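You operate a simulated robot arm through the tools that you are given. There is no shell and no other tool. Be economical: measure what you need, move in short steps, check, and stop when the job is done.

The job below is to be done with a simulated two-armed robot. You get a single attempt, and the scene is never put back.

JOB
Switch off pad 3, carry the tray to the side table and put the lids on its tins.
Fine: pad off and slider back to 40 before you lift; each lid has the colour of its tin.

The check looks at the end state, three seconds after you hand in, the way a careful person would. Anything else that was tipped, shoved, dropped, spilled or broken makes it a failure. A push-on lid holds only when it is set on centred and level and pressed home; a screw cap is set on level and turned clockwise until tight.

ROBOT AND FRAMES
Two 7-joint arms with two-finger parallel grippers on one trunk, on a base that drives. Base frame: it is fixed to the floor where the robot stands at the start and does not move with it; the origin is under the middle of the robot, x ahead of it, y to its left, z up; the surface under the hand at the start is at about z = 0.87. Lengths are in m, angles in rad, forces in N, time in s.
The left shoulder is at the start at [0.05, 0.187, 1.16], the right one opposite. With the tool pointing down near the work surface each hand reaches from about 0.1 to 0.66 m from the robot's upright axis, wherever it stands, measured 20 degrees to its own side. Places, roughly: blue slider [0.4, -0.4, 0.9]; button one [0.5, 0, 0.9]; button three [0.4, -0.3, 0.9]; button two [0.5, -0.1, 0.9]; tin (6x6x4 cm) [0.6, -0.2, 0.9]; top of the side table [1, 1, 0.8]. Payload 3.43 kg a hand.
Tool frame (each hand has its own): the origin (TCP) lies between the finger pads and is the grasp point; the fingertips stand 0.03 m ahead of it; z points along the fingers, y is the line along which they close. Largest opening 0.094 m; finger width 0.028, thickness 0.01; the body of the gripper, 0.05 by 0.096 m, starts 0.055 m behind the TCP.
Orientation is that of the tool frame in the base frame, as a unit quaternion [x, y, z, w]. With the fingers straight down and closing along the base's y, the tool's x points along the base's -x, its y along +y and its z along -z.

CONTROLS
- The arms move only by the tool move_arm. It takes "left_deltas", "right_deltas" or both (then of equal length, played together; a hand with none holds still); each is a list of rows, each a list of 2 entries, a list of its own where there are three numbers: the shift along the base's x, y, z in cm, then the turn, a rotation vector about the base's x, y, z in rad. In form: [[[dx, dy, dz], [wx, wy, wz]], ...]. A call has 1 to 10 rows; each row is the pose to reach, as a shift and turn from the pose commanded when the call began. "left_claw" and "right_claw" are, for a hand that has rows, the gripper command, from -1 (shut) to 1 (fully open), values between in proportion, set as the call begins (left out, the last holds). Rows are played at 5 a second. More than 0.05 m and 0.15 rad between two rows, or a gripper value outside its range, and nothing of the call is played. Where a pose cannot be reached the arm comes as near as it can. A force on the tool above 40 N (or 10 N above the force at the start of the call, whichever is more), or a blocked arm, ends the call early, and 0.2 s more pass. Each finger travels about 0.153 m/s and halts on what it meets, pressing with about 27 N; the grip force reading is that of the motor and also rises with nothing between the fingers. The clock runs only during rows and for 0.2 s after the last one: add rows that repeat a pose to give the fingers time. The reply holds the time, the measured pose of the TCP, the force on the tool along the base axes, the opening and the grip force, in the units named above and with some noise, with the torque about the TCP (base axes, N m) and any sound that the robot's microphone picked up.
- Cameras (640 x 400 px; columns grow to the right, rows downward): "scene" is now at [0.1378, -0.0313, 1.3142]; the picture's right is [-0.36, -0.93, 0.00], its down [-0.60, 0.23, -0.77] and it looks along [0.71, -0.28, -0.64] (base axes); focal length 252 px, centre (320, 200). "left" rides on the left gripper at [0.076, -0.014, -0.102] in its tool frame; the picture's right is [0.18, 0.98, 0.00], its down [-0.75, 0.14, -0.64] and it looks along [-0.63, 0.12, 0.77] (tool axes); focal length 243 px, centre (320, 200). "right" rides on the right gripper at [0.076, 0.014, -0.102] in its tool frame; the picture's right is [-0.18, 0.98, 0.00], its down [-0.75, -0.14, -0.64] and it looks along [-0.63, -0.12, 0.77] (tool axes); focal length 243 px, centre (320, 200). There is no depth. A picture from a camera that has moved, and an enlarged one, comes with that camera's place and axes in the base frame and with its lens.
- snapshot(camera): a new picture of that camera. It takes no simulated time.
- slide_trunk(by): slides the trunk up (or, below 0, down) by that many m; the arms and the scene camera ride with it, the base frame stays. It gives what a move gives, with no picture.
- base_move(legs): drives the robot by 1 to 6 legs, each [ahead, left, turn to the left] in m, m and rad, along the robot's own axes; the way and the turn of a leg run together, so that a leg with both is an arc; at most 1.5 m and 3.142 rad a leg. The arms and the cameras ride along, it lands a little off, and it stops where it bumps. It gives what a move gives.
- turn_head(pan, tilt): turns the head with the scene camera to pan (to the left, within 1.396 rad either way) and tilt (down, from -0.506 to 1.204), counted from straight ahead of the robot. It gives what a move gives.
- enlarge(camera, box): a new picture of the part [left, top, right, bottom] of that camera's present view, enlarged. It takes no simulated time.
- finish_job(): hands the job in; it is judged then, once.

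Work in short steps. Places have to be worked out from the pictures, the camera data and where the tool is seen: move nearer, look again, correct. Check each grasp and each placing, and mend what went wrong. You have 120 turns and 88 pictures in all, those below and enlarged ones among them. Open the grippers and draw the arms clear of the work before you hand the job in, unless the task says otherwise; then end with one line.

The tools are called after ">>>" as name(argument=value, ...) on one line, values as JSON. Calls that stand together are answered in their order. move_arm: Moves the arms, as the interface text tells. Its arguments: {"type":"object","properties":{"left_deltas":{"type":"array","items":{"type":"array"}},"left_claw":{"type":"number"},"right_deltas":{"type":"array","items":{"type":"array"}},"right_claw":{"type":"number"}},"required":[]} The other tools are called the same way: slide_trunk (by) slides the trunk up or down; base_move (legs) drives the base; turn_head (pan, tilt) turns the head that bears the scene camera; snapshot (camera) takes a picture; enlarge (camera, box) takes an enlarged picture of a part of a camera's view; finish_job () hands the job in.

At the start:

```text
time: 0.0
left_eef_pos: [0.3374, 0.059, 1.1376]
left_orientation: [-0.002, 1.0, -0.001, 0.0]
left_ft_force: [0.1, 0.3, 0.6]
left_moment: [-0.02, 0.03, 0.07]
left_opening: 0.094
left_grasp_force: 0.1
right_eef_pos: [0.3544, -0.3017, 1.1114]
right_orientation: [0.0, 1.0, 0.0, 0.001]
right_ft_force: [-0.2, -0.3, -0.6]
right_moment: [-0.02, 0.0, 0.01]
right_opening: 0.0944
right_grasp_force: 0.1
trunk travel left (down, up): [-0.375, 0.057]
robot x, y, heading: [0.0, -0.0002, -0.0]
head pan, tilt: [-0.37, 0.698]
```

scene: 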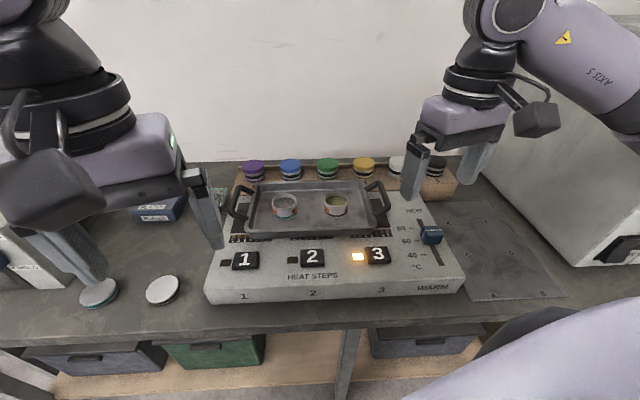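
right: 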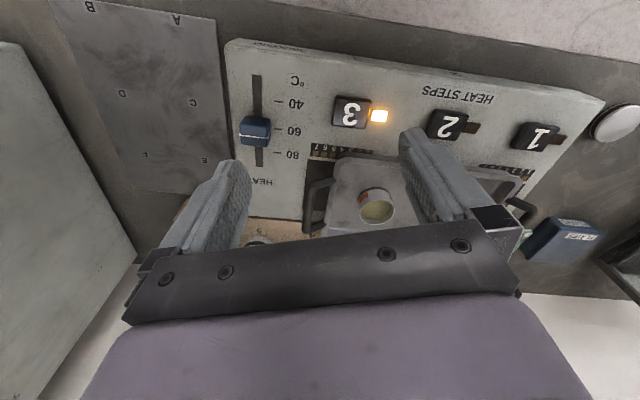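
left: 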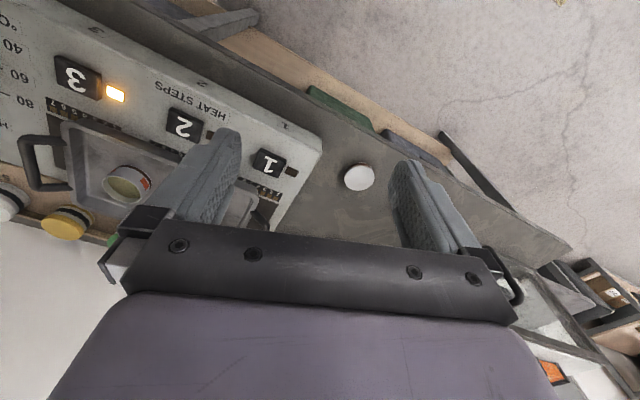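

I start by looking closer at the tray with its tins, the buttons and slider, and the lids.

>>> enlarge(camera="scene", box=[200, 140, 480, 315])

>>> enlarge(camera="scene", box=[0, 170, 240, 320])

```text
2.29 times, centred on (340, 228) of scene
camera zoom: at [0.1378, -0.0313, 1.3142], right [-0.36, -0.93, 0.0], down [-0.6, 0.23, -0.77], along [0.71, -0.28, -0.64], focal length 577 px, centre (274, 137)
```

zoom: 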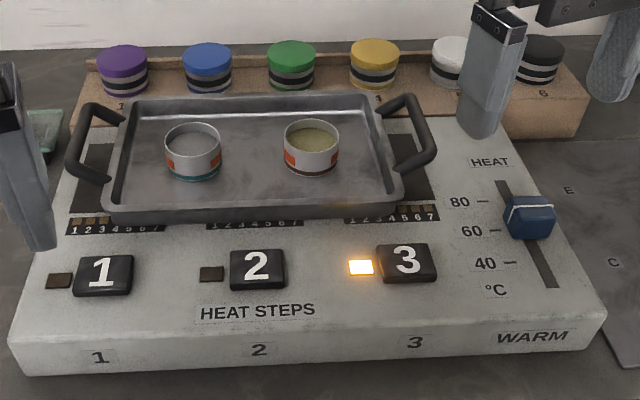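

```text
2.67 times, centred on (120, 245) of scene
camera zoom: at [0.1378, -0.0313, 1.3142], right [-0.36, -0.93, 0.0], down [-0.6, 0.23, -0.77], along [0.71, -0.28, -0.64], focal length 673 px, centre (853, 80)
```

zoom: 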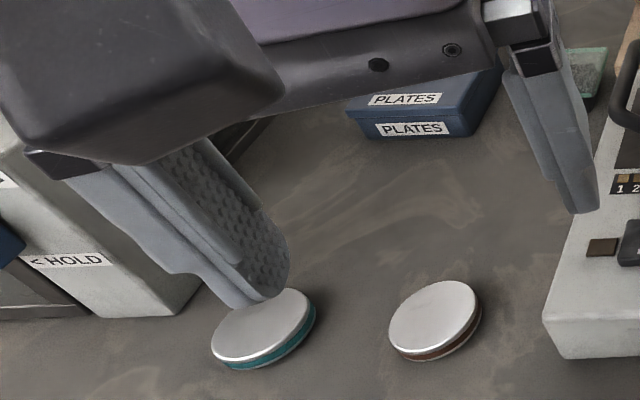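

Both rays agree: button 3 is about [0.403, -0.269, 0.885] and the slider knob about [0.408, -0.411, 0.885]. Tins carry teal and brown stripes, and so do the lids. I bring the right hand, shut, above button 3.

>>> move_arm(right_deltas=[[[1.2, 0.8, -4], [0, 0, 0]], [[2.4, 1.6, -8], [0, 0, 0]], [[3.6, 2.4, -12], [0, 0, 0]], [[4.9, 3.3, -16], [0, 0, 0]], [[4.9, 3.3, -16], [0, 0, 0]]], right_claw=-1)

>>> snapshot(camera="right")

>>> snapshot(camera="scene")

```text
time: 1.2
left_eef_pos: [0.3371, 0.0587, 1.1375]
left_orientation: [-0.001, 1.0, -0.001, 0.0]
left_ft_force: [-0.6, -0.4, 0.1]
left_moment: [-0.03, 0.03, -0.03]
left_opening: 0.094
left_grasp_force: 0.1
right_eef_pos: [0.4031, -0.2713, 0.9532]
right_orientation: [0.0, 1.0, 0.0, 0.0]
right_ft_force: [0.0, 0.8, -0.5]
right_moment: [0.0, -0.02, 0.01]
right_opening: 0.0002
right_grasp_force: 27.2
trunk travel left (down, up): [-0.375, 0.057]
robot x, y, heading: [-0.0022, 0.0017, -0.001]
head pan, tilt: [-0.37, 0.698]
```

```text
82 pictures are left
camera right: at [0.3277, -0.2575, 1.055], right [0.18, 0.98, 0.0], down [0.75, -0.14, 0.64], along [0.63, -0.12, -0.77], focal length 243 px, centre (320, 200)
```

right: 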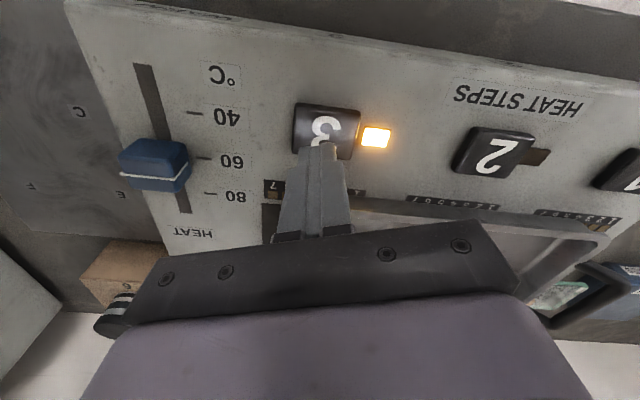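

```text
81 pictures are left
camera scene: at [0.1376, -0.0313, 1.3142], right [-0.36, -0.93, 0.0], down [-0.6, 0.23, -0.77], along [0.71, -0.28, -0.64], focal length 252 px, centre (320, 200)
```

scene: 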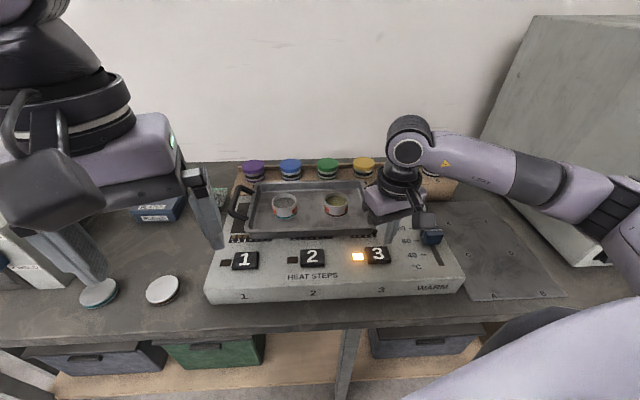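

The closed fingertips are over button 3. I press down in small steps until it gives.

>>> move_arm(right_deltas=[[[0, 0.2, -2], [0, 0, 0]], [[0, 0.2, -3.4], [0, 0, 0]], [[0, 0.2, -3.9], [0, 0, 0]], [[0, 0.2, -4.3], [0, 0, 0]]])

>>> enlarge(camera="scene", box=[200, 190, 480, 315])

```text
time: 2.2
left_eef_pos: [0.3373, 0.0589, 1.1375]
left_orientation: [-0.001, 1.0, -0.001, 0.001]
left_ft_force: [-0.1, 0.4, -0.4]
left_moment: [0.0, 0.05, 0.01]
left_opening: 0.0939
left_grasp_force: 0.1
right_eef_pos: [0.403, -0.2662, 0.9098]
right_orientation: [0.0, 1.0, 0.0, 0.001]
right_ft_force: [-0.6, -0.8, 1.7]
right_moment: [0.01, 0.05, 0.0]
right_opening: 0.0001
right_grasp_force: 26.6
trunk travel left (down, up): [-0.375, 0.057]
robot x, y, heading: [-0.0006, -0.0056, -0.002]
head pan, tilt: [-0.37, 0.698]
```

```text
2.29 times, centred on (340, 252) of scene
camera zoom: at [0.1376, -0.0312, 1.3143], right [-0.36, -0.93, 0.0], down [-0.6, 0.23, -0.77], along [0.71, -0.28, -0.64], focal length 577 px, centre (274, 80)
```

zoom: 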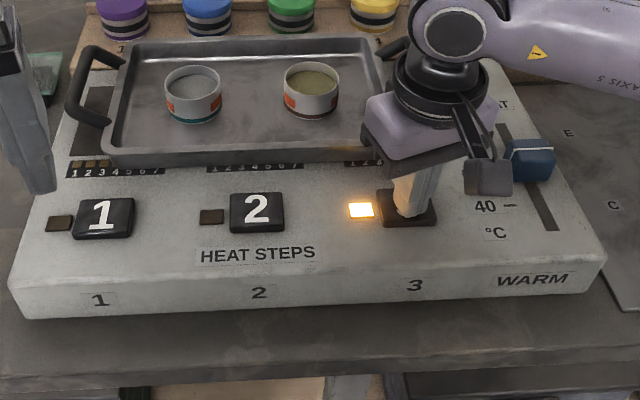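

Contact is just beginning (1.7 N). I press further a little at a time.

>>> move_arm(right_deltas=[[[0, 0, -0.2], [0, 0, 0]], [[0, 0, -0.4], [0, 0, 0]]])

```text
time: 2.8
left_eef_pos: [0.335, 0.0583, 1.1377]
left_orientation: [-0.002, 1.0, 0.0, 0.001]
left_ft_force: [-0.4, 0.5, 0.3]
left_moment: [0.02, -0.02, -0.01]
left_opening: 0.0939
left_grasp_force: 0.0
right_eef_pos: [0.4027, -0.2665, 0.9074]
right_orientation: [0.0, 1.0, 0.0, 0.0]
right_ft_force: [-5.4, 0.6, 11.7]
right_moment: [0.02, 0.2, -0.03]
right_opening: 0.0
right_grasp_force: 27.4
trunk travel left (down, up): [-0.375, 0.057]
robot x, y, heading: [0.0012, -0.0034, -0.003]
head pan, tilt: [-0.37, 0.698]
heard: click
```

Click heard at 11.7 N. I lift straight up and look at the lamp.

>>> move_arm(right_deltas=[[[0, 0, 1], [0, 0, 0]], [[0, 0, 5], [0, 0, 0]], [[0, 0, 9], [0, 0, 0]]])

>>> snapshot(camera="right")

```text
time: 3.6
left_eef_pos: [0.3352, 0.0594, 1.1389]
left_orientation: [-0.001, 1.0, -0.001, 0.001]
left_ft_force: [0.3, -0.5, 0.6]
left_moment: [0.03, -0.03, 0.0]
left_opening: 0.0941
left_grasp_force: 0.1
right_eef_pos: [0.4034, -0.2678, 0.9954]
right_orientation: [0.0, 1.0, 0.0, 0.0]
right_ft_force: [0.4, 0.6, -0.1]
right_moment: [0.02, 0.06, 0.03]
right_opening: 0.0001
right_grasp_force: 27.2
trunk travel left (down, up): [-0.375, 0.057]
robot x, y, heading: [-0.0005, -0.0, -0.003]
head pan, tilt: [-0.37, 0.698]
```

```text
79 pictures are left
camera right: at [0.3274, -0.254, 1.0969], right [0.18, 0.98, 0.0], down [0.75, -0.14, 0.64], along [0.63, -0.12, -0.77], focal length 243 px, centre (320, 200)
```

right: 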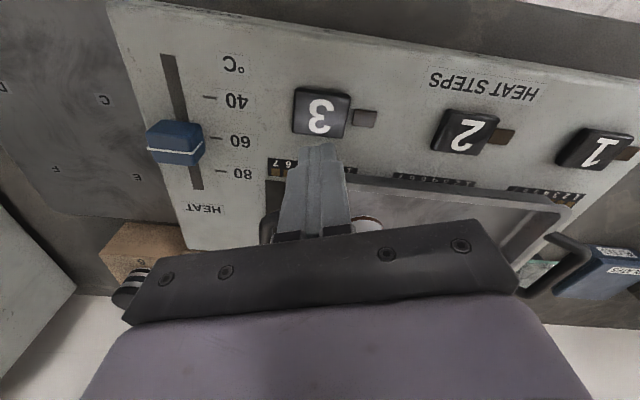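

Pad 3's lamp is out. Next the slider: its knob is near 60, and the 40 tick is at about x = 0.378. I move the right hand, open, above the knob.

>>> move_arm(right_deltas=[[[0.2, -4.5, 0], [0, 0, 0]], [[0.4, -9, 0], [0, 0, 0]], [[0.8, -14, 0], [0, 0, 0]], [[0.8, -14, -2], [0, 0, 0]], [[0.8, -14, -4], [0, 0, 0]]], right_claw=0.8)

>>> snapshot(camera="right")

```text
refused: row 3 steps farther than a row can; nothing moved
```

```text
78 pictures are left
camera right: at [0.3274, -0.254, 1.0969], right [0.18, 0.98, 0.0], down [0.75, -0.14, 0.64], along [0.63, -0.12, -0.77], focal length 243 px, centre (320, 200)
```

right: 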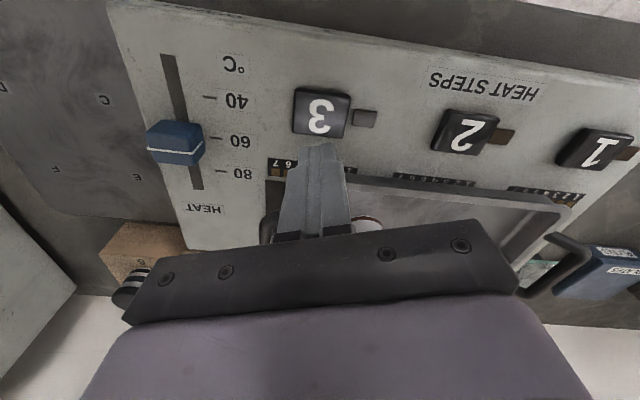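

One step was a hair too long; I redo it with smaller ones.

>>> move_arm(right_deltas=[[[0.2, -4, 0], [0, 0, 0]], [[0.4, -8, 0], [0, 0, 0]], [[0.6, -12, 0], [0, 0, 0]], [[0.8, -14, -2], [0, 0, 0]], [[0.8, -14, -4], [0, 0, 0]]], right_claw=0.8)

>>> snapshot(camera="right")

```text
time: 4.8
left_eef_pos: [0.3375, 0.0578, 1.137]
left_orientation: [-0.001, 1.0, -0.001, 0.0]
left_ft_force: [0.0, 0.5, -0.9]
left_moment: [0.0, -0.04, 0.0]
left_opening: 0.0938
left_grasp_force: 0.0
right_eef_pos: [0.4125, -0.4083, 0.955]
right_orientation: [0.0, 1.0, 0.0, 0.0]
right_ft_force: [0.6, -0.2, -0.5]
right_moment: [-0.04, -0.01, -0.01]
right_opening: 0.0845
right_grasp_force: 0.0
trunk travel left (down, up): [-0.375, 0.057]
robot x, y, heading: [-0.0007, -0.0025, -0.003]
head pan, tilt: [-0.37, 0.698]
```

```text
77 pictures are left
camera right: at [0.3353, -0.395, 1.0564], right [0.18, 0.98, 0.0], down [0.75, -0.14, 0.64], along [0.63, -0.12, -0.77], focal length 243 px, centre (320, 200)
```

right: 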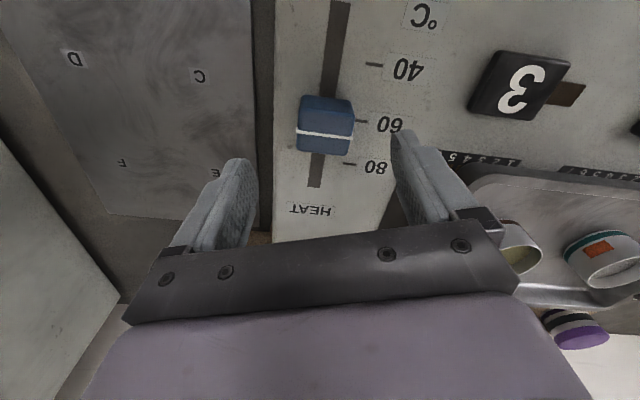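

The knob sits centred between the fingers at about [0.411, -0.406]. I descend so the fingertips end at about z 0.877 and close on it.

>>> move_arm(right_deltas=[[[0, 0.2, -2], [0, 0, 0]], [[0, 0.2, -4], [0, 0, 0]], [[0, 0.2, -4.8], [0, 0, 0]]], right_claw=0.8)

>>> move_arm(right_deltas=[[[0, 0, 0], [0, 0, 0]], [[0, 0, 0], [0, 0, 0]], [[0, 0, 0], [0, 0, 0]]], right_claw=-0.6)

>>> snapshot(camera="right")

```text
time: 5.6
left_eef_pos: [0.3368, 0.0581, 1.1366]
left_orientation: [-0.001, 1.0, -0.001, 0.0]
left_ft_force: [-0.7, 0.3, -0.4]
left_moment: [0.0, -0.01, 0.0]
left_opening: 0.0937
left_grasp_force: 0.0
right_eef_pos: [0.4116, -0.4055, 0.9073]
right_orientation: [0.001, 1.0, 0.0, -0.001]
right_ft_force: [0.7, 0.0, 0.1]
right_moment: [0.0, 0.01, 0.01]
right_opening: 0.0847
right_grasp_force: 0.2
trunk travel left (down, up): [-0.375, 0.057]
robot x, y, heading: [0.0028, -0.0016, -0.001]
head pan, tilt: [-0.37, 0.698]
```

```text
time: 6.4
left_eef_pos: [0.3368, 0.0578, 1.1379]
left_orientation: [0.0, 1.0, 0.0, 0.0]
left_ft_force: [0.8, -0.2, 0.4]
left_moment: [0.01, -0.02, 0.0]
left_opening: 0.094
left_grasp_force: 0.0
right_eef_pos: [0.411, -0.4046, 0.9066]
right_orientation: [0.001, 1.0, 0.001, 0.001]
right_ft_force: [4.5, 10.3, -4.3]
right_moment: [-0.08, -0.17, -1.27]
right_opening: 0.0463
right_grasp_force: 45.0
trunk travel left (down, up): [-0.375, 0.057]
robot x, y, heading: [0.0034, -0.0026, -0.001]
head pan, tilt: [-0.37, 0.698]
```

```text
76 pictures are left
camera right: at [0.3359, -0.3906, 1.0081], right [0.19, 0.98, 0.0], down [0.75, -0.14, 0.64], along [0.63, -0.12, -0.77], focal length 243 px, centre (320, 200)
```

right: 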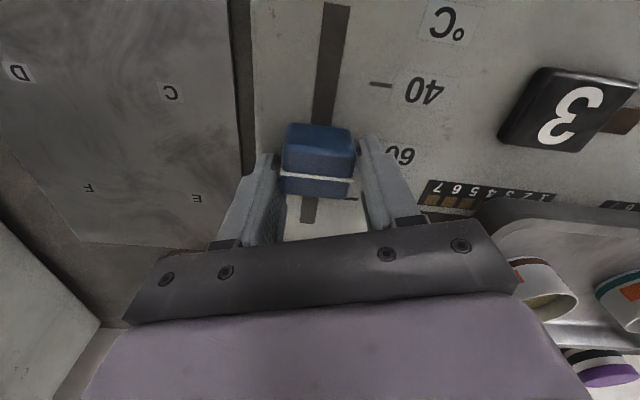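

Knob held (opening 0.046). I draw it toward the robot by 3.2 cm and look at the scale.

>>> move_arm(right_deltas=[[[-1, 0, 0], [0, 0, 0]], [[-2, 0, 0], [0, 0, 0]], [[-2.8, 0, 0], [0, 0, 0]], [[-3.2, 0, 0], [0, 0, 0]], [[-3.2, 0, 0], [0, 0, 0]]])

>>> snapshot(camera="right")

>>> enlarge(camera="scene", box=[380, 200, 480, 290])

```text
time: 7.3
left_eef_pos: [0.3363, 0.0574, 1.1374]
left_orientation: [-0.002, 1.0, -0.001, 0.001]
left_ft_force: [-0.9, 0.2, 0.7]
left_moment: [0.04, 0.02, -0.03]
left_opening: 0.094
left_grasp_force: 0.0
right_eef_pos: [0.3849, -0.3955, 0.9075]
right_orientation: [-0.001, 1.0, 0.01, 0.005]
right_ft_force: [1.8, 9.7, 4.3]
right_moment: [-0.09, 0.27, -1.38]
right_opening: 0.0449
right_grasp_force: 45.3
trunk travel left (down, up): [-0.375, 0.057]
robot x, y, heading: [-0.0026, 0.0008, 0.0]
head pan, tilt: [-0.37, 0.698]
stopped in row 4 (right hand): the force on the tool passed its limit at 41 N (the readings are from after the stop); the commanded pose is now the measured one
```

```text
75 pictures are left
camera right: at [0.3086, -0.3849, 1.0094], right [0.18, 0.98, 0.02], down [0.75, -0.15, 0.65], along [0.64, -0.1, -0.76], focal length 243 px, centre (320, 200)
```

right: 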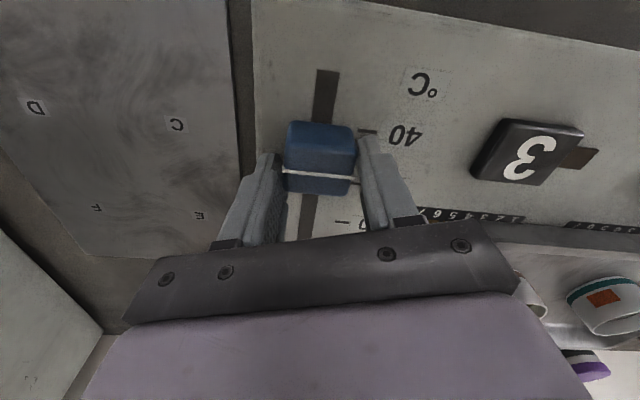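

```text
4.44 times, centred on (430, 245) of scene
camera zoom: at [0.1377, -0.03, 1.3144], right [-0.36, -0.93, 0.0], down [-0.6, 0.23, -0.77], along [0.72, -0.28, -0.64], focal length 1121 px, centre (-169, 0)
```

zoom: 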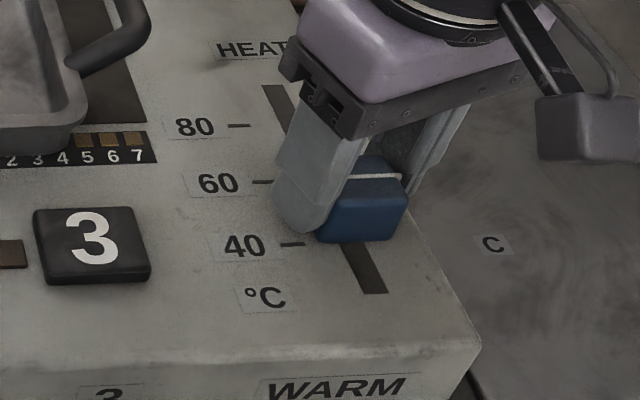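

The track runs at about 18° to x (direction [-0.95, 0.31]), which made the side force. I open, turn the hand to match (−0.31 rad about z), and look before regripping.

>>> move_arm(right_deltas=[[[0, 0, 0], [0, 0, 0]], [[0, 0, 0], [0, 0, 0]], [[0, 0, 0], [0, 0, -0.1]], [[0, -0.1, 0], [0, 0, -0.2]], [[0, -0.2, 0], [0, 0, -0.31]], [[0, -0.2, 0], [0, 0, -0.31]]], right_claw=0.6)

>>> snapshot(camera="right")

```text
time: 8.7
left_eef_pos: [0.336, 0.0576, 1.1375]
left_orientation: [-0.002, 1.0, -0.001, 0.0]
left_ft_force: [-0.5, -0.2, -0.6]
left_moment: [0.0, 0.0, 0.0]
left_opening: 0.0942
left_grasp_force: 0.0
right_eef_pos: [0.3844, -0.4003, 0.9074]
right_orientation: [0.152, 0.988, 0.008, 0.004]
right_ft_force: [0.6, -0.4, -0.2]
right_moment: [0.03, 0.04, -0.02]
right_opening: 0.0752
right_grasp_force: 0.0
trunk travel left (down, up): [-0.375, 0.057]
robot x, y, heading: [0.0016, 0.0003, 0.005]
head pan, tilt: [-0.37, 0.698]
```

```text
73 pictures are left
camera right: at [0.3158, -0.3663, 1.0084], right [0.47, 0.88, 0.02], down [0.67, -0.37, 0.64], along [0.57, -0.29, -0.76], focal length 243 px, centre (320, 200)
```

right: 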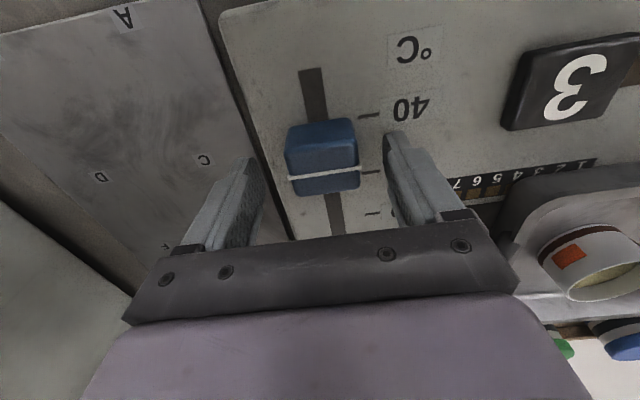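

Aligned now. The knob must go about 1.3 cm further toward 40. I regrip and draw it along the track.

>>> move_arm(right_deltas=[[[0, 0, 0], [0, 0, 0]], [[0, 0, 0], [0, 0, 0]]], right_claw=-0.4)

>>> move_arm(right_deltas=[[[-0.4, 0.14, 0], [0, 0, 0]], [[-0.8, 0.28, 0], [0, 0, 0]], [[-1.2, 0.41, 0], [0, 0, 0]], [[-1.2, 0.41, 0], [0, 0, 0]]])

>>> snapshot(camera="right")

>>> enlarge(camera="scene", box=[380, 200, 480, 290])

```text
time: 9.3
left_eef_pos: [0.3371, 0.0614, 1.1381]
left_orientation: [-0.002, 1.0, -0.002, 0.001]
left_ft_force: [0.1, 0.5, 0.2]
left_moment: [-0.02, 0.01, 0.0]
left_opening: 0.0938
left_grasp_force: 0.1
right_eef_pos: [0.3854, -0.3983, 0.9081]
right_orientation: [0.15, 0.989, 0.008, 0.006]
right_ft_force: [3.4, 13.4, 6.3]
right_moment: [-0.35, 0.06, -0.43]
right_opening: 0.0377
right_grasp_force: 45.1
trunk travel left (down, up): [-0.375, 0.057]
robot x, y, heading: [-0.0014, -0.0015, 0.004]
head pan, tilt: [-0.37, 0.698]
```

```text
time: 10.3
left_eef_pos: [0.3379, 0.0613, 1.1365]
left_orientation: [-0.002, 1.0, -0.002, 0.0]
left_ft_force: [-0.9, -0.4, 0.0]
left_moment: [-0.03, 0.01, 0.0]
left_opening: 0.0939
left_grasp_force: 0.0
right_eef_pos: [0.3746, -0.393, 0.9094]
right_orientation: [0.151, 0.988, 0.006, 0.007]
right_ft_force: [9.6, 18.8, 7.4]
right_moment: [-0.41, 0.28, -0.77]
right_opening: 0.0375
right_grasp_force: 45.1
trunk travel left (down, up): [-0.375, 0.057]
robot x, y, heading: [-0.0006, -0.0014, 0.002]
head pan, tilt: [-0.37, 0.698]
```

```text
72 pictures are left
camera right: at [0.3047, -0.3595, 1.0097], right [0.47, 0.88, 0.02], down [0.67, -0.37, 0.65], along [0.58, -0.29, -0.76], focal length 243 px, centre (320, 200)
```

right: 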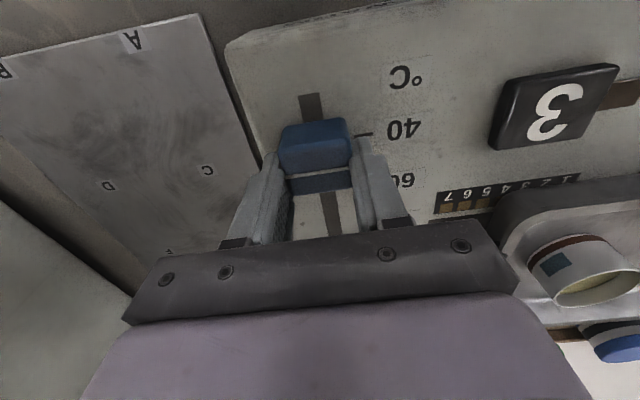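

```text
4.44 times, centred on (430, 245) of scene
camera zoom: at [0.1386, -0.0281, 1.3142], right [-0.36, -0.93, 0.0], down [-0.6, 0.23, -0.77], along [0.71, -0.28, -0.64], focal length 1121 px, centre (-169, 0)
```

zoom: 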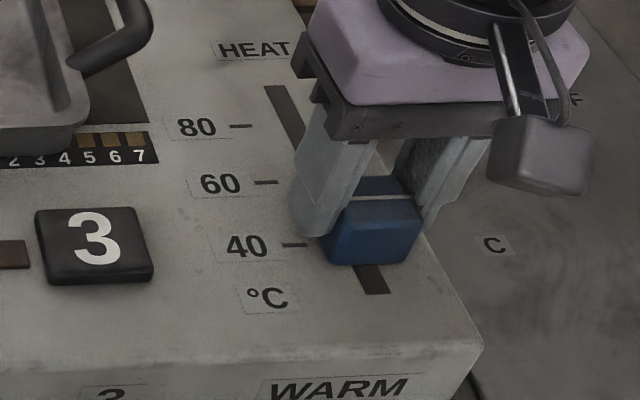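

It reads very near 40. I release, rise and tilt the hand so that its camera looks at the scale from almost straight above, free of parallax.

>>> move_arm(right_deltas=[[[0, 0, 0], [0, 0, 0]], [[0, 0, 0], [0, 0, 0]], [[0, 0, 4], [0, 0, 0]], [[1, -0.3, 8], [0.03, 0.09, 0]], [[3, -1, 10], [0.07, 0.19, 0]], [[5, -1.7, 10], [0.11, 0.29, 0]], [[7, -2.4, 10], [0.15, 0.39, 0]], [[8, -2.7, 10], [0.16, 0.45, 0]]], right_claw=0.6)

>>> snapshot(camera="right")

```text
time: 12.1
left_eef_pos: [0.3377, 0.0588, 1.1381]
left_orientation: [-0.002, 1.0, -0.002, 0.0]
left_ft_force: [-0.7, 0.1, 0.7]
left_moment: [-0.01, 0.01, 0.0]
left_opening: 0.0938
left_grasp_force: 0.0
right_eef_pos: [0.4542, -0.4213, 1.0086]
right_orientation: [0.148, 0.961, 0.052, -0.228]
right_ft_force: [-0.2, 0.7, 0.0]
right_moment: [0.02, 0.04, 0.01]
right_opening: 0.0752
right_grasp_force: 0.1
trunk travel left (down, up): [-0.375, 0.057]
robot x, y, heading: [0.0039, -0.0043, 0.003]
head pan, tilt: [-0.37, 0.698]
```

```text
70 pictures are left
camera right: at [0.4358, -0.4075, 1.1338], right [0.46, 0.89, -0.05], down [0.87, -0.44, 0.23], along [0.18, -0.15, -0.97], focal length 243 px, centre (320, 200)
```

right: 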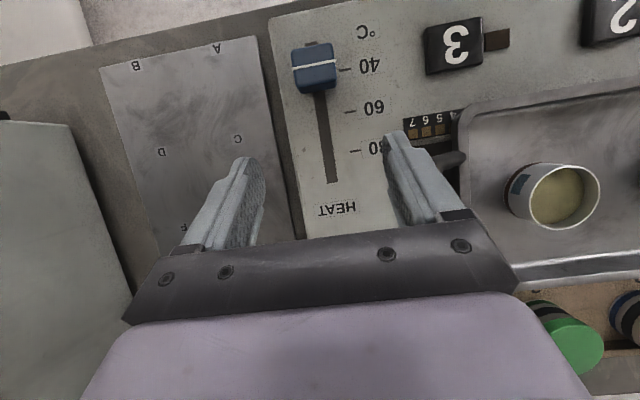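

The knob's line now matches the 40 tick to within a millimetre or so from both sides. I bring the right hand back to its rest pose, upright, and the left hand over the brown lid (about [0.531, 0.176, 0.817]) to look.

>>> move_arm(right_deltas=[[[-2, 1, 3], [-0.04, -0.1, 0.04]], [[-4, 3, 6], [-0.08, -0.2, 0.08]], [[-6, 5, 9], [-0.12, -0.3, 0.14]], [[-8, 8, 11], [-0.15, -0.4, 0.22]], [[-10, 11, 11], [-0.16, -0.45, 0.31]]], left_deltas=[[[4, 2, -2], [0, 0, 0]], [[8, 4, -4], [0, 0, 0]], [[12, 6, -6], [0, 0, 0]], [[15, 8, -9], [0, 0, 0]], [[18, 11, -12], [0, 0, 0]]], left_claw=1)

>>> snapshot(camera="left")

>>> snapshot(camera="scene")

```text
refused: row 5 steps farther than a row can; nothing moved
```

```text
69 pictures are left
camera left: at [0.2614, 0.0448, 1.2407], right [-0.19, 0.98, 0.0], down [0.75, 0.14, 0.64], along [0.63, 0.12, -0.77], focal length 243 px, centre (320, 200)
```

left: 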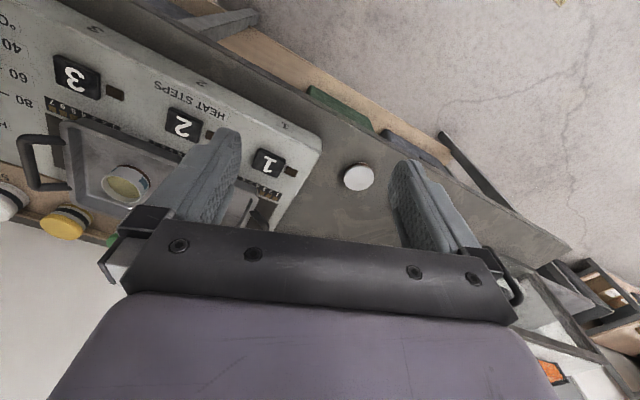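

```text
68 pictures are left
camera scene: at [0.1381, -0.0306, 1.3142], right [-0.36, -0.93, 0.0], down [-0.6, 0.23, -0.77], along [0.71, -0.28, -0.64], focal length 252 px, centre (320, 200)
```

scene: 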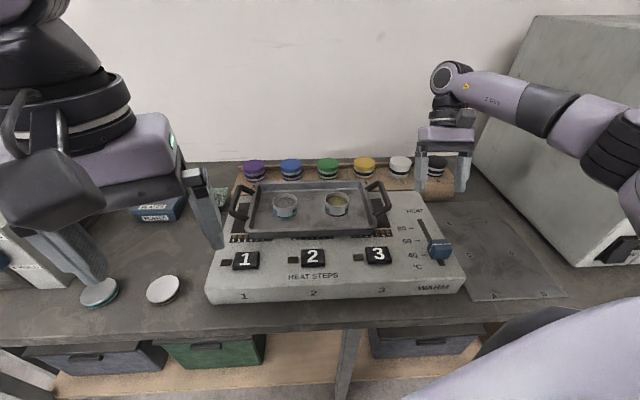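

A step was too long again, so nothing moved. I use smaller rows.

>>> move_arm(right_deltas=[[[-2, 1, 3], [-0.04, -0.09, 0.04]], [[-4, 3, 6], [-0.08, -0.18, 0.08]], [[-5, 5, 8], [-0.11, -0.27, 0.13]], [[-7, 7, 10], [-0.14, -0.36, 0.19]], [[-9, 9, 11], [-0.15, -0.42, 0.26]], [[-10, 11, 11], [-0.16, -0.45, 0.31]]], left_deltas=[[[3, 2, -2], [0, 0, 0]], [[6, 4, -4], [0, 0, 0]], [[9, 6, -6], [0, 0, 0]], [[12, 8, -8], [0, 0, 0]], [[15, 10, -10], [0, 0, 0]], [[18, 11, -12], [0, 0, 0]]], left_claw=1)

```text
time: 13.5
left_eef_pos: [0.5167, 0.1714, 1.0192]
left_orientation: [-0.001, 1.0, -0.001, 0.0]
left_ft_force: [0.1, 0.2, 0.1]
left_moment: [0.02, 0.03, 0.01]
left_opening: 0.0938
left_grasp_force: 0.0
right_eef_pos: [0.352, -0.3123, 1.116]
right_orientation: [0.003, 1.0, -0.029, -0.002]
right_ft_force: [0.4, -0.1, -0.4]
right_moment: [0.0, 0.01, 0.01]
right_opening: 0.0752
right_grasp_force: 0.1
trunk travel left (down, up): [-0.375, 0.057]
robot x, y, heading: [0.0002, 0.0028, 0.002]
head pan, tilt: [-0.37, 0.698]
```

Looking at the lids from the left hand.

>>> snapshot(camera="left")

```text
67 pictures are left
camera left: at [0.4416, 0.1571, 1.1222], right [-0.19, 0.98, 0.0], down [0.75, 0.14, 0.64], along [0.63, 0.12, -0.77], focal length 243 px, centre (320, 200)
```

left: 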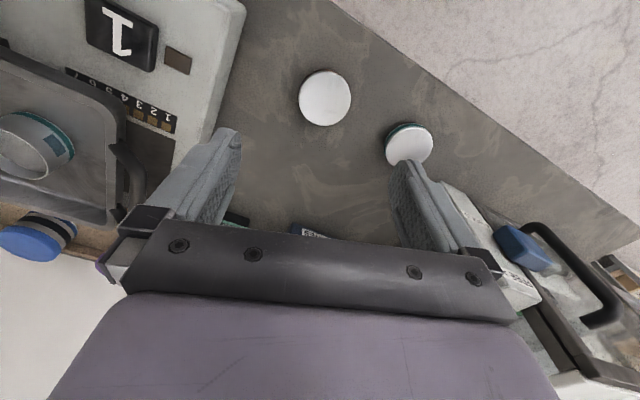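

Brown lid is at about [0.533, 0.180], 6.5 cm across. I descend to look again from nearer.

>>> move_arm(left_deltas=[[[1, 0.5, -4], [0, 0, 0]], [[1.6, 0.9, -8], [0, 0, 0]], [[1.6, 0.9, -10], [0, 0, 0]], [[1.6, 0.9, -10], [0, 0, 0]]])

>>> snapshot(camera="left")

```text
time: 14.5
left_eef_pos: [0.534, 0.179, 0.9185]
left_orientation: [-0.002, 1.0, 0.0, 0.0]
left_ft_force: [0.0, -0.5, 0.5]
left_moment: [0.0, 0.02, -0.03]
left_opening: 0.0938
left_grasp_force: 0.0
right_eef_pos: [0.3526, -0.3144, 1.1163]
right_orientation: [0.002, 1.0, -0.028, -0.001]
right_ft_force: [0.2, 0.5, -0.7]
right_moment: [-0.02, 0.02, 0.01]
right_opening: 0.0748
right_grasp_force: 0.0
trunk travel left (down, up): [-0.375, 0.057]
robot x, y, heading: [-0.0, 0.0031, 0.0]
head pan, tilt: [-0.37, 0.698]
```

```text
66 pictures are left
camera left: at [0.4577, 0.1644, 1.0208], right [-0.19, 0.98, 0.0], down [0.75, 0.14, 0.64], along [0.63, 0.12, -0.77], focal length 243 px, centre (320, 200)
```

left: 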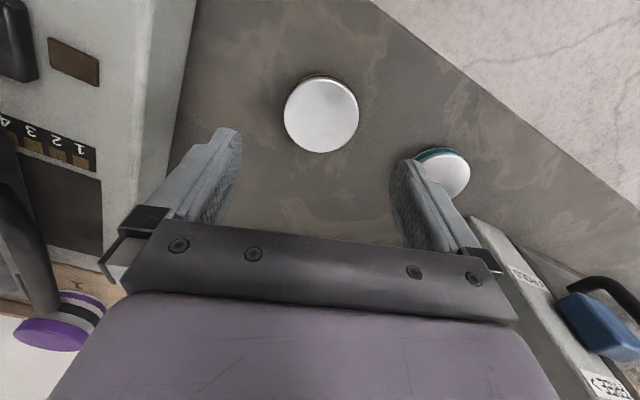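

The lid is confirmed at [0.533, 0.180], top z 0.817. I descend to TCP z 0.836 and close.

>>> move_arm(left_deltas=[[[0, 0.1, -4], [0, 0, 0]], [[0, 0.1, -7], [0, 0, 0]], [[0, 0.1, -8.2], [0, 0, 0]], [[0, 0.1, -8.2], [0, 0, 0]]])

>>> move_arm(left_deltas=[[[0, 0, 0], [0, 0, 0]], [[0, 0, 0], [0, 0, 0]], [[0, 0, 0], [0, 0, 0]]], left_claw=-0.2)

>>> snapshot(camera="left")

```text
time: 15.5
left_eef_pos: [0.5316, 0.1783, 0.8364]
left_orientation: [-0.001, 1.0, 0.0, 0.0]
left_ft_force: [-0.2, -0.3, 0.1]
left_moment: [0.0, -0.01, 0.02]
left_opening: 0.094
left_grasp_force: 0.1
right_eef_pos: [0.3518, -0.3136, 1.1158]
right_orientation: [0.003, 1.0, -0.03, -0.002]
right_ft_force: [-0.2, -0.7, 0.1]
right_moment: [-0.02, 0.01, 0.02]
right_opening: 0.0753
right_grasp_force: 0.1
trunk travel left (down, up): [-0.375, 0.057]
robot x, y, heading: [-0.0, -0.0017, 0.004]
head pan, tilt: [-0.37, 0.698]
```

```text
time: 16.3
left_eef_pos: [0.5319, 0.1784, 0.8363]
left_orientation: [-0.002, 1.0, -0.002, 0.0]
left_ft_force: [0.7, 0.5, -1.2]
left_moment: [0.02, 0.01, 0.0]
left_opening: 0.0597
left_grasp_force: 27.0
right_eef_pos: [0.3523, -0.3126, 1.1157]
right_orientation: [0.002, 1.0, -0.029, -0.001]
right_ft_force: [-0.3, 0.1, 0.1]
right_moment: [-0.01, -0.03, -0.01]
right_opening: 0.0752
right_grasp_force: 0.1
trunk travel left (down, up): [-0.375, 0.057]
robot x, y, heading: [0.0033, -0.0017, -0.005]
head pan, tilt: [-0.37, 0.698]
```

```text
65 pictures are left
camera left: at [0.4565, 0.164, 0.9383], right [-0.19, 0.98, 0.0], down [0.75, 0.14, 0.64], along [0.63, 0.12, -0.77], focal length 243 px, centre (320, 200)
```

left: 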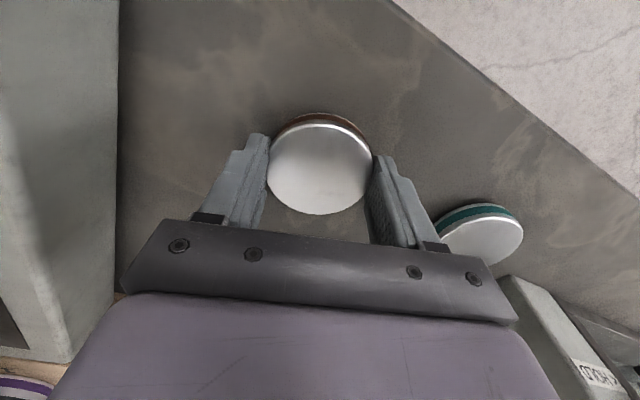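

The brown lid is gripped on its diameter (opening 0.060), centred on the TCP. I lift it straight up.

>>> move_arm(left_deltas=[[[0, 0, 3], [0, 0, 0]], [[0, 0, 7], [0, 0, 0]], [[0, 0, 11], [0, 0, 0]], [[0, 0, 15], [0, 0, 0]], [[0, 0, 19], [0, 0, 0]], [[0, 0, 22], [0, 0, 0]]])

>>> snapshot(camera="left")

```text
time: 17.7
left_eef_pos: [0.5324, 0.1782, 1.0556]
left_orientation: [-0.001, 1.0, 0.0, 0.0]
left_ft_force: [0.0, 0.1, -0.4]
left_moment: [-0.01, 0.01, 0.02]
left_opening: 0.0596
left_grasp_force: 27.4
right_eef_pos: [0.3523, -0.3134, 1.117]
right_orientation: [0.002, 1.0, -0.027, -0.001]
right_ft_force: [0.6, 1.3, 0.5]
right_moment: [0.02, 0.0, -0.03]
right_opening: 0.0752
right_grasp_force: 0.0
trunk travel left (down, up): [-0.375, 0.057]
robot x, y, heading: [0.0055, 0.0001, -0.002]
head pan, tilt: [-0.37, 0.698]
```

```text
64 pictures are left
camera left: at [0.4572, 0.1642, 1.1586], right [-0.19, 0.98, 0.0], down [0.75, 0.14, 0.64], along [0.63, 0.12, -0.77], focal length 243 px, centre (320, 200)
```

left: 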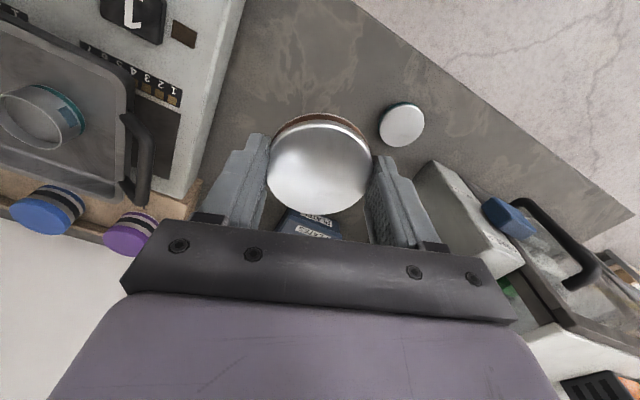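

Lid held firmly and level. I drive right along the bench and turn to face it squarely.

>>> base_move(legs=[[-0.015, -0.135, 0], [0, 0, -0.32]])

>>> turn_head(pan=0.0, tilt=0.75)

>>> snapshot(camera="scene")

>>> snapshot(camera="left")

```text
time: 20.5
left_eef_pos: [0.5472, -0.1353, 1.0551]
left_orientation: [0.159, 0.987, 0.0, -0.001]
left_ft_force: [-0.3, 0.3, -0.6]
left_moment: [0.03, -0.01, 0.01]
left_opening: 0.0598
left_grasp_force: 27.1
right_eef_pos: [0.2193, -0.5435, 1.1164]
right_orientation: [0.164, 0.986, -0.028, -0.007]
right_ft_force: [-0.1, 0.6, -0.1]
right_moment: [0.02, -0.02, -0.04]
right_opening: 0.0751
right_grasp_force: 0.2
trunk travel left (down, up): [-0.375, 0.057]
robot x, y, heading: [-0.0139, -0.1349, -0.317]
head pan, tilt: [-0.37, 0.698]
```

```text
time: 21.4
left_eef_pos: [0.5468, -0.136, 1.0552]
left_orientation: [0.16, 0.987, -0.001, 0.0]
left_ft_force: [0.3, -0.2, 0.4]
left_moment: [0.0, 0.0, -0.02]
left_opening: 0.0596
left_grasp_force: 27.0
right_eef_pos: [0.2205, -0.5438, 1.117]
right_orientation: [0.163, 0.986, -0.027, -0.007]
right_ft_force: [0.9, -0.4, -0.2]
right_moment: [0.0, 0.04, 0.0]
right_opening: 0.0752
right_grasp_force: 0.0
trunk travel left (down, up): [-0.375, 0.057]
robot x, y, heading: [-0.0166, -0.1348, -0.321]
head pan, tilt: [0.0, 0.75]
```

```text
63 pictures are left
camera scene: at [0.1192, -0.1803, 1.3098], right [-0.32, -0.95, 0.0], down [-0.65, 0.22, -0.73], along [0.69, -0.23, -0.68], focal length 252 px, centre (320, 200)
```

scene: 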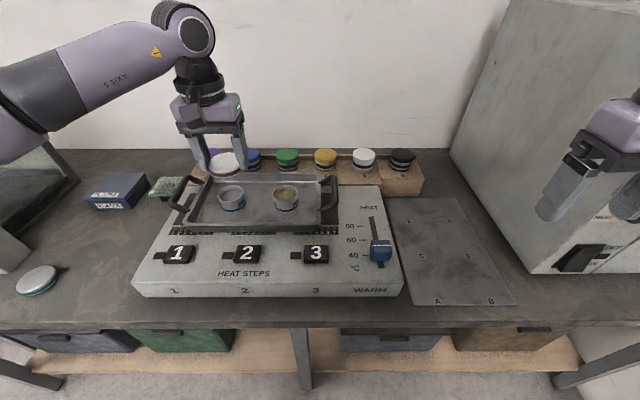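

```text
62 pictures are left
camera left: at [0.4707, -0.1243, 1.1581], right [0.13, 0.99, 0.0], down [0.76, -0.1, 0.64], along [0.64, -0.09, -0.77], focal length 243 px, centre (320, 200)
```

left: 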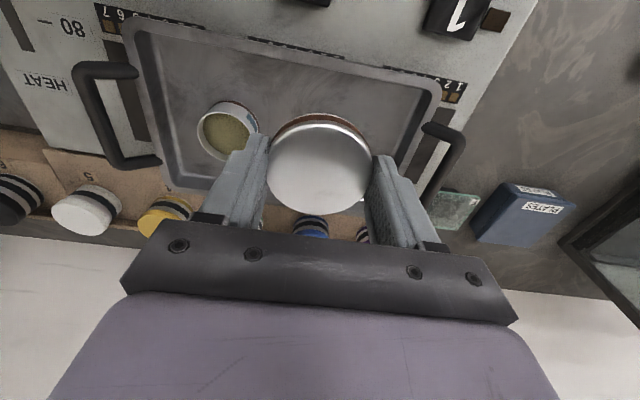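

The bench is now square to the robot. I enlarge the brown tin in both cameras to fix its centre.

>>> enlarge(camera="left", box=[160, 80, 280, 180])

>>> enlarge(camera="scene", box=[200, 160, 320, 235])

```text
4.00 times, centred on (220, 130) of left
camera zoom: at [0.4707, -0.1243, 1.1581], right [0.13, 0.99, 0.0], down [0.76, -0.1, 0.64], along [0.64, -0.09, -0.77], focal length 970 px, centre (720, 480)
```

zoom: 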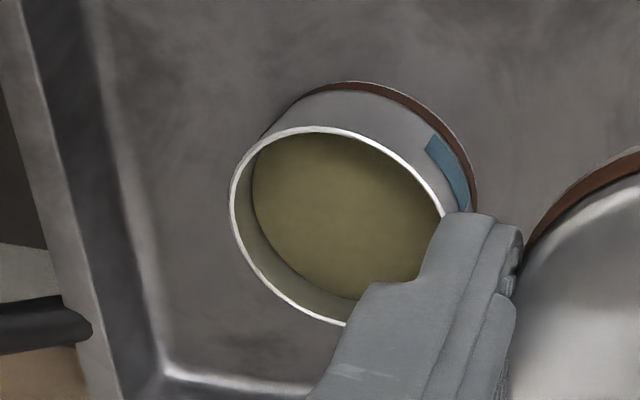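

```text
5.33 times, centred on (260, 198) of scene
camera zoom: at [0.1192, -0.1803, 1.3098], right [-0.32, -0.95, 0.0], down [-0.65, 0.22, -0.73], along [0.69, -0.23, -0.68], focal length 1346 px, centre (640, 213)
```

zoom: 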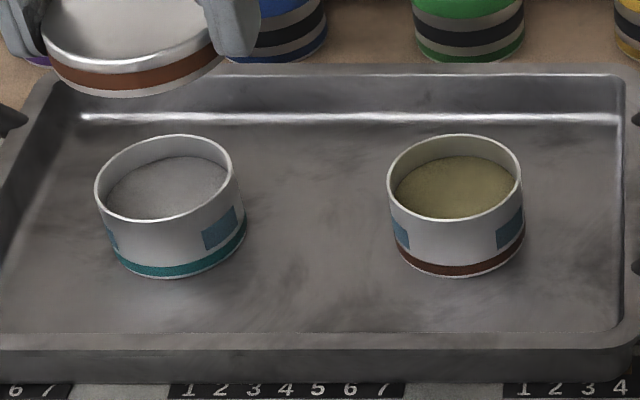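

Triangulation puts the brown tin's rim centre at [0.571, -0.242, 0.913], 6 cm across. I bring the lid over it, still about 5 cm above.

>>> move_arm(left_deltas=[[[0.8, -3.5, 0], [0, 0, 0]], [[1.6, -7, 0], [0, 0, 0]], [[2.4, -10.6, 0], [0, 0, 0]], [[2.4, -10.6, -3], [0, 0, 0]], [[2.4, -10.6, -5], [0, 0, 0]], [[2.4, -10.6, -5], [0, 0, 0]]])

>>> enlarge(camera="scene", box=[225, 130, 345, 230])

>>> snapshot(camera="left")

```text
time: 22.8
left_eef_pos: [0.5711, -0.2417, 1.0061]
left_orientation: [0.159, 0.987, -0.001, 0.0]
left_ft_force: [-0.5, -0.4, -0.1]
left_moment: [0.0, -0.01, -0.01]
left_opening: 0.0598
left_grasp_force: 26.5
right_eef_pos: [0.219, -0.5438, 1.1173]
right_orientation: [0.163, 0.986, -0.028, -0.007]
right_ft_force: [0.6, 0.5, -0.7]
right_moment: [-0.02, 0.01, -0.05]
right_opening: 0.0749
right_grasp_force: 0.0
trunk travel left (down, up): [-0.375, 0.057]
robot x, y, heading: [-0.0138, -0.1323, -0.326]
head pan, tilt: [0.0, 0.75]
```

```text
4.00 times, centred on (285, 180) of scene
camera zoom: at [0.1193, -0.1801, 1.3098], right [-0.32, -0.95, 0.0], down [-0.65, 0.22, -0.73], along [0.69, -0.23, -0.68], focal length 1009 px, centre (460, 280)
```

zoom: 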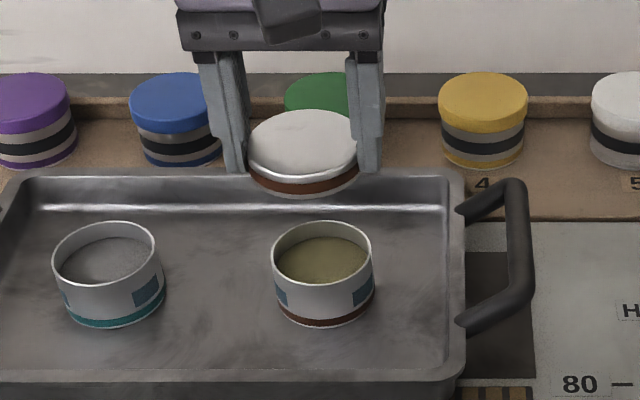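

```text
58 pictures are left
camera left: at [0.4959, -0.2303, 1.1087], right [0.13, 0.99, 0.0], down [0.76, -0.1, 0.64], along [0.64, -0.09, -0.77], focal length 243 px, centre (320, 200)
```

left: 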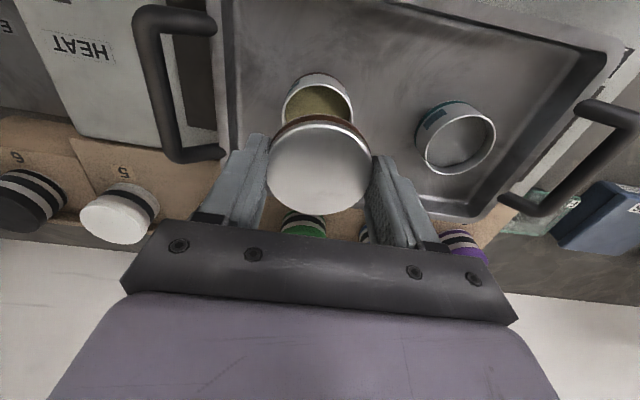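

Lid and tin agree to about 1.5 mm; I correct that in y and lower to just above the rim for a closer check.

>>> move_arm(left_deltas=[[[0, -0.15, -2], [0, 0, 0]], [[0, -0.15, -4], [0, 0, 0]], [[0, -0.15, -4.8], [0, 0, 0]], [[0, -0.15, -4.8], [0, 0, 0]]])

>>> enlarge(camera="scene", box=[245, 150, 325, 220])

>>> enlarge(camera="left", box=[250, 80, 390, 220])

```text
time: 23.8
left_eef_pos: [0.5717, -0.2422, 0.9572]
left_orientation: [0.159, 0.987, -0.001, 0.0]
left_ft_force: [0.3, 0.6, -0.3]
left_moment: [0.0, 0.02, -0.01]
left_opening: 0.0594
left_grasp_force: 27.1
right_eef_pos: [0.2196, -0.5426, 1.1167]
right_orientation: [0.164, 0.986, -0.028, -0.007]
right_ft_force: [0.3, -1.0, -0.3]
right_moment: [-0.03, -0.02, -0.01]
right_opening: 0.0753
right_grasp_force: 0.1
trunk travel left (down, up): [-0.375, 0.057]
robot x, y, heading: [-0.011, -0.1315, -0.322]
head pan, tilt: [0.0, 0.75]
```

```text
5.71 times, centred on (285, 185) of scene
camera zoom: at [0.1193, -0.1802, 1.3098], right [-0.32, -0.95, 0.0], down [-0.65, 0.22, -0.73], along [0.69, -0.23, -0.68], focal length 1442 px, centre (520, 286)
```

zoom: 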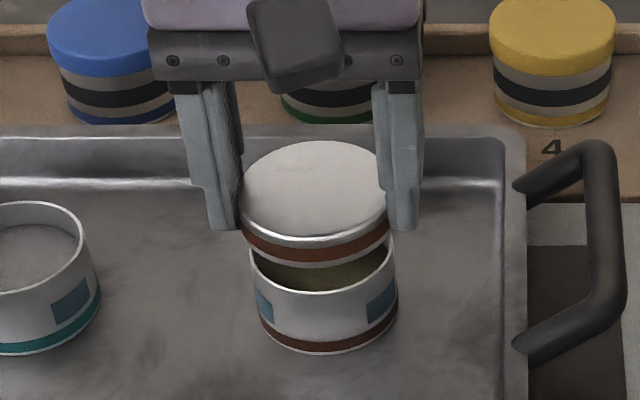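

```text
2.86 times, centred on (320, 150) of left
camera zoom: at [0.4953, -0.2322, 1.0597], right [0.13, 0.99, 0.0], down [0.76, -0.1, 0.64], along [0.64, -0.09, -0.77], focal length 693 px, centre (320, 343)
```

zoom: 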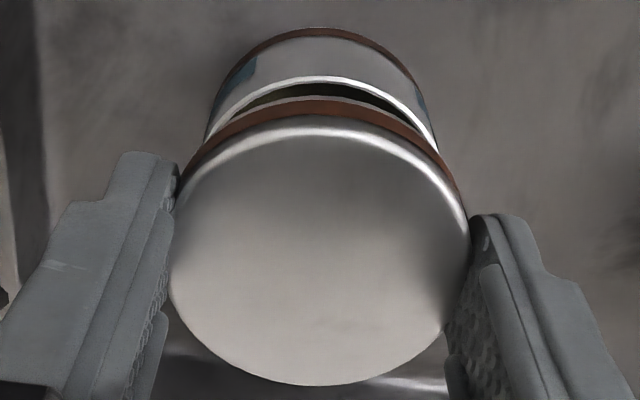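

Laterally the lid is centred over the tin; the tin seems about 2 mm further ahead. I shift that and lower to just above contact.

>>> move_arm(left_deltas=[[[0.19, -0.06, 0], [0, 0, 0]], [[0.19, -0.06, -0.8], [0, 0, 0]], [[0.19, -0.06, -1.2], [0, 0, 0]], [[0.19, -0.06, -1.2], [0, 0, 0]]])

>>> enlarge(camera="scene", box=[255, 160, 315, 215])

>>> enlarge(camera="left", box=[250, 80, 390, 220])

```text
time: 24.8
left_eef_pos: [0.5725, -0.243, 0.9459]
left_orientation: [0.159, 0.987, 0.0, 0.001]
left_ft_force: [-1.0, -0.7, -0.2]
left_moment: [0.0, -0.02, -0.02]
left_opening: 0.0597
left_grasp_force: 27.7
right_eef_pos: [0.2191, -0.5432, 1.1172]
right_orientation: [0.163, 0.986, -0.028, -0.007]
right_ft_force: [-0.6, 0.2, 0.4]
right_moment: [-0.01, -0.01, 0.04]
right_opening: 0.0755
right_grasp_force: 0.0
trunk travel left (down, up): [-0.375, 0.057]
robot x, y, heading: [-0.0156, -0.1319, -0.315]
head pan, tilt: [0.0, 0.75]
```

```text
7.27 times, centred on (285, 188) of scene
camera zoom: at [0.1193, -0.1802, 1.3098], right [-0.32, -0.95, 0.0], down [-0.65, 0.22, -0.73], along [0.69, -0.23, -0.68], focal length 1835 px, centre (574, 291)
```

zoom: 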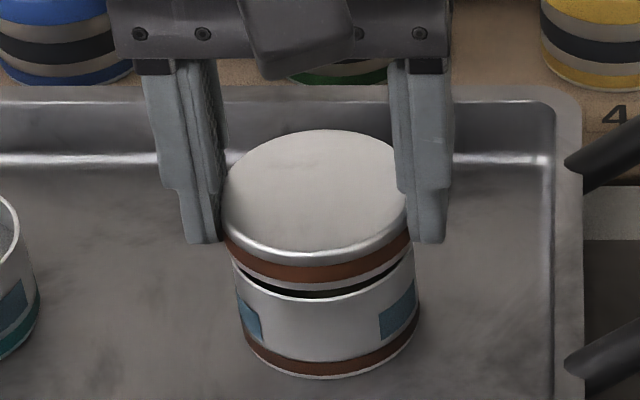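

```text
2.86 times, centred on (320, 150) of left
camera zoom: at [0.4972, -0.2326, 1.0484], right [0.13, 0.99, 0.0], down [0.76, -0.1, 0.64], along [0.64, -0.09, -0.77], focal length 693 px, centre (320, 343)
```

zoom: 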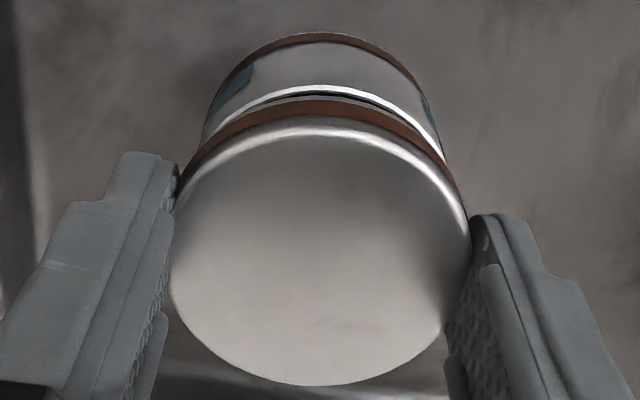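

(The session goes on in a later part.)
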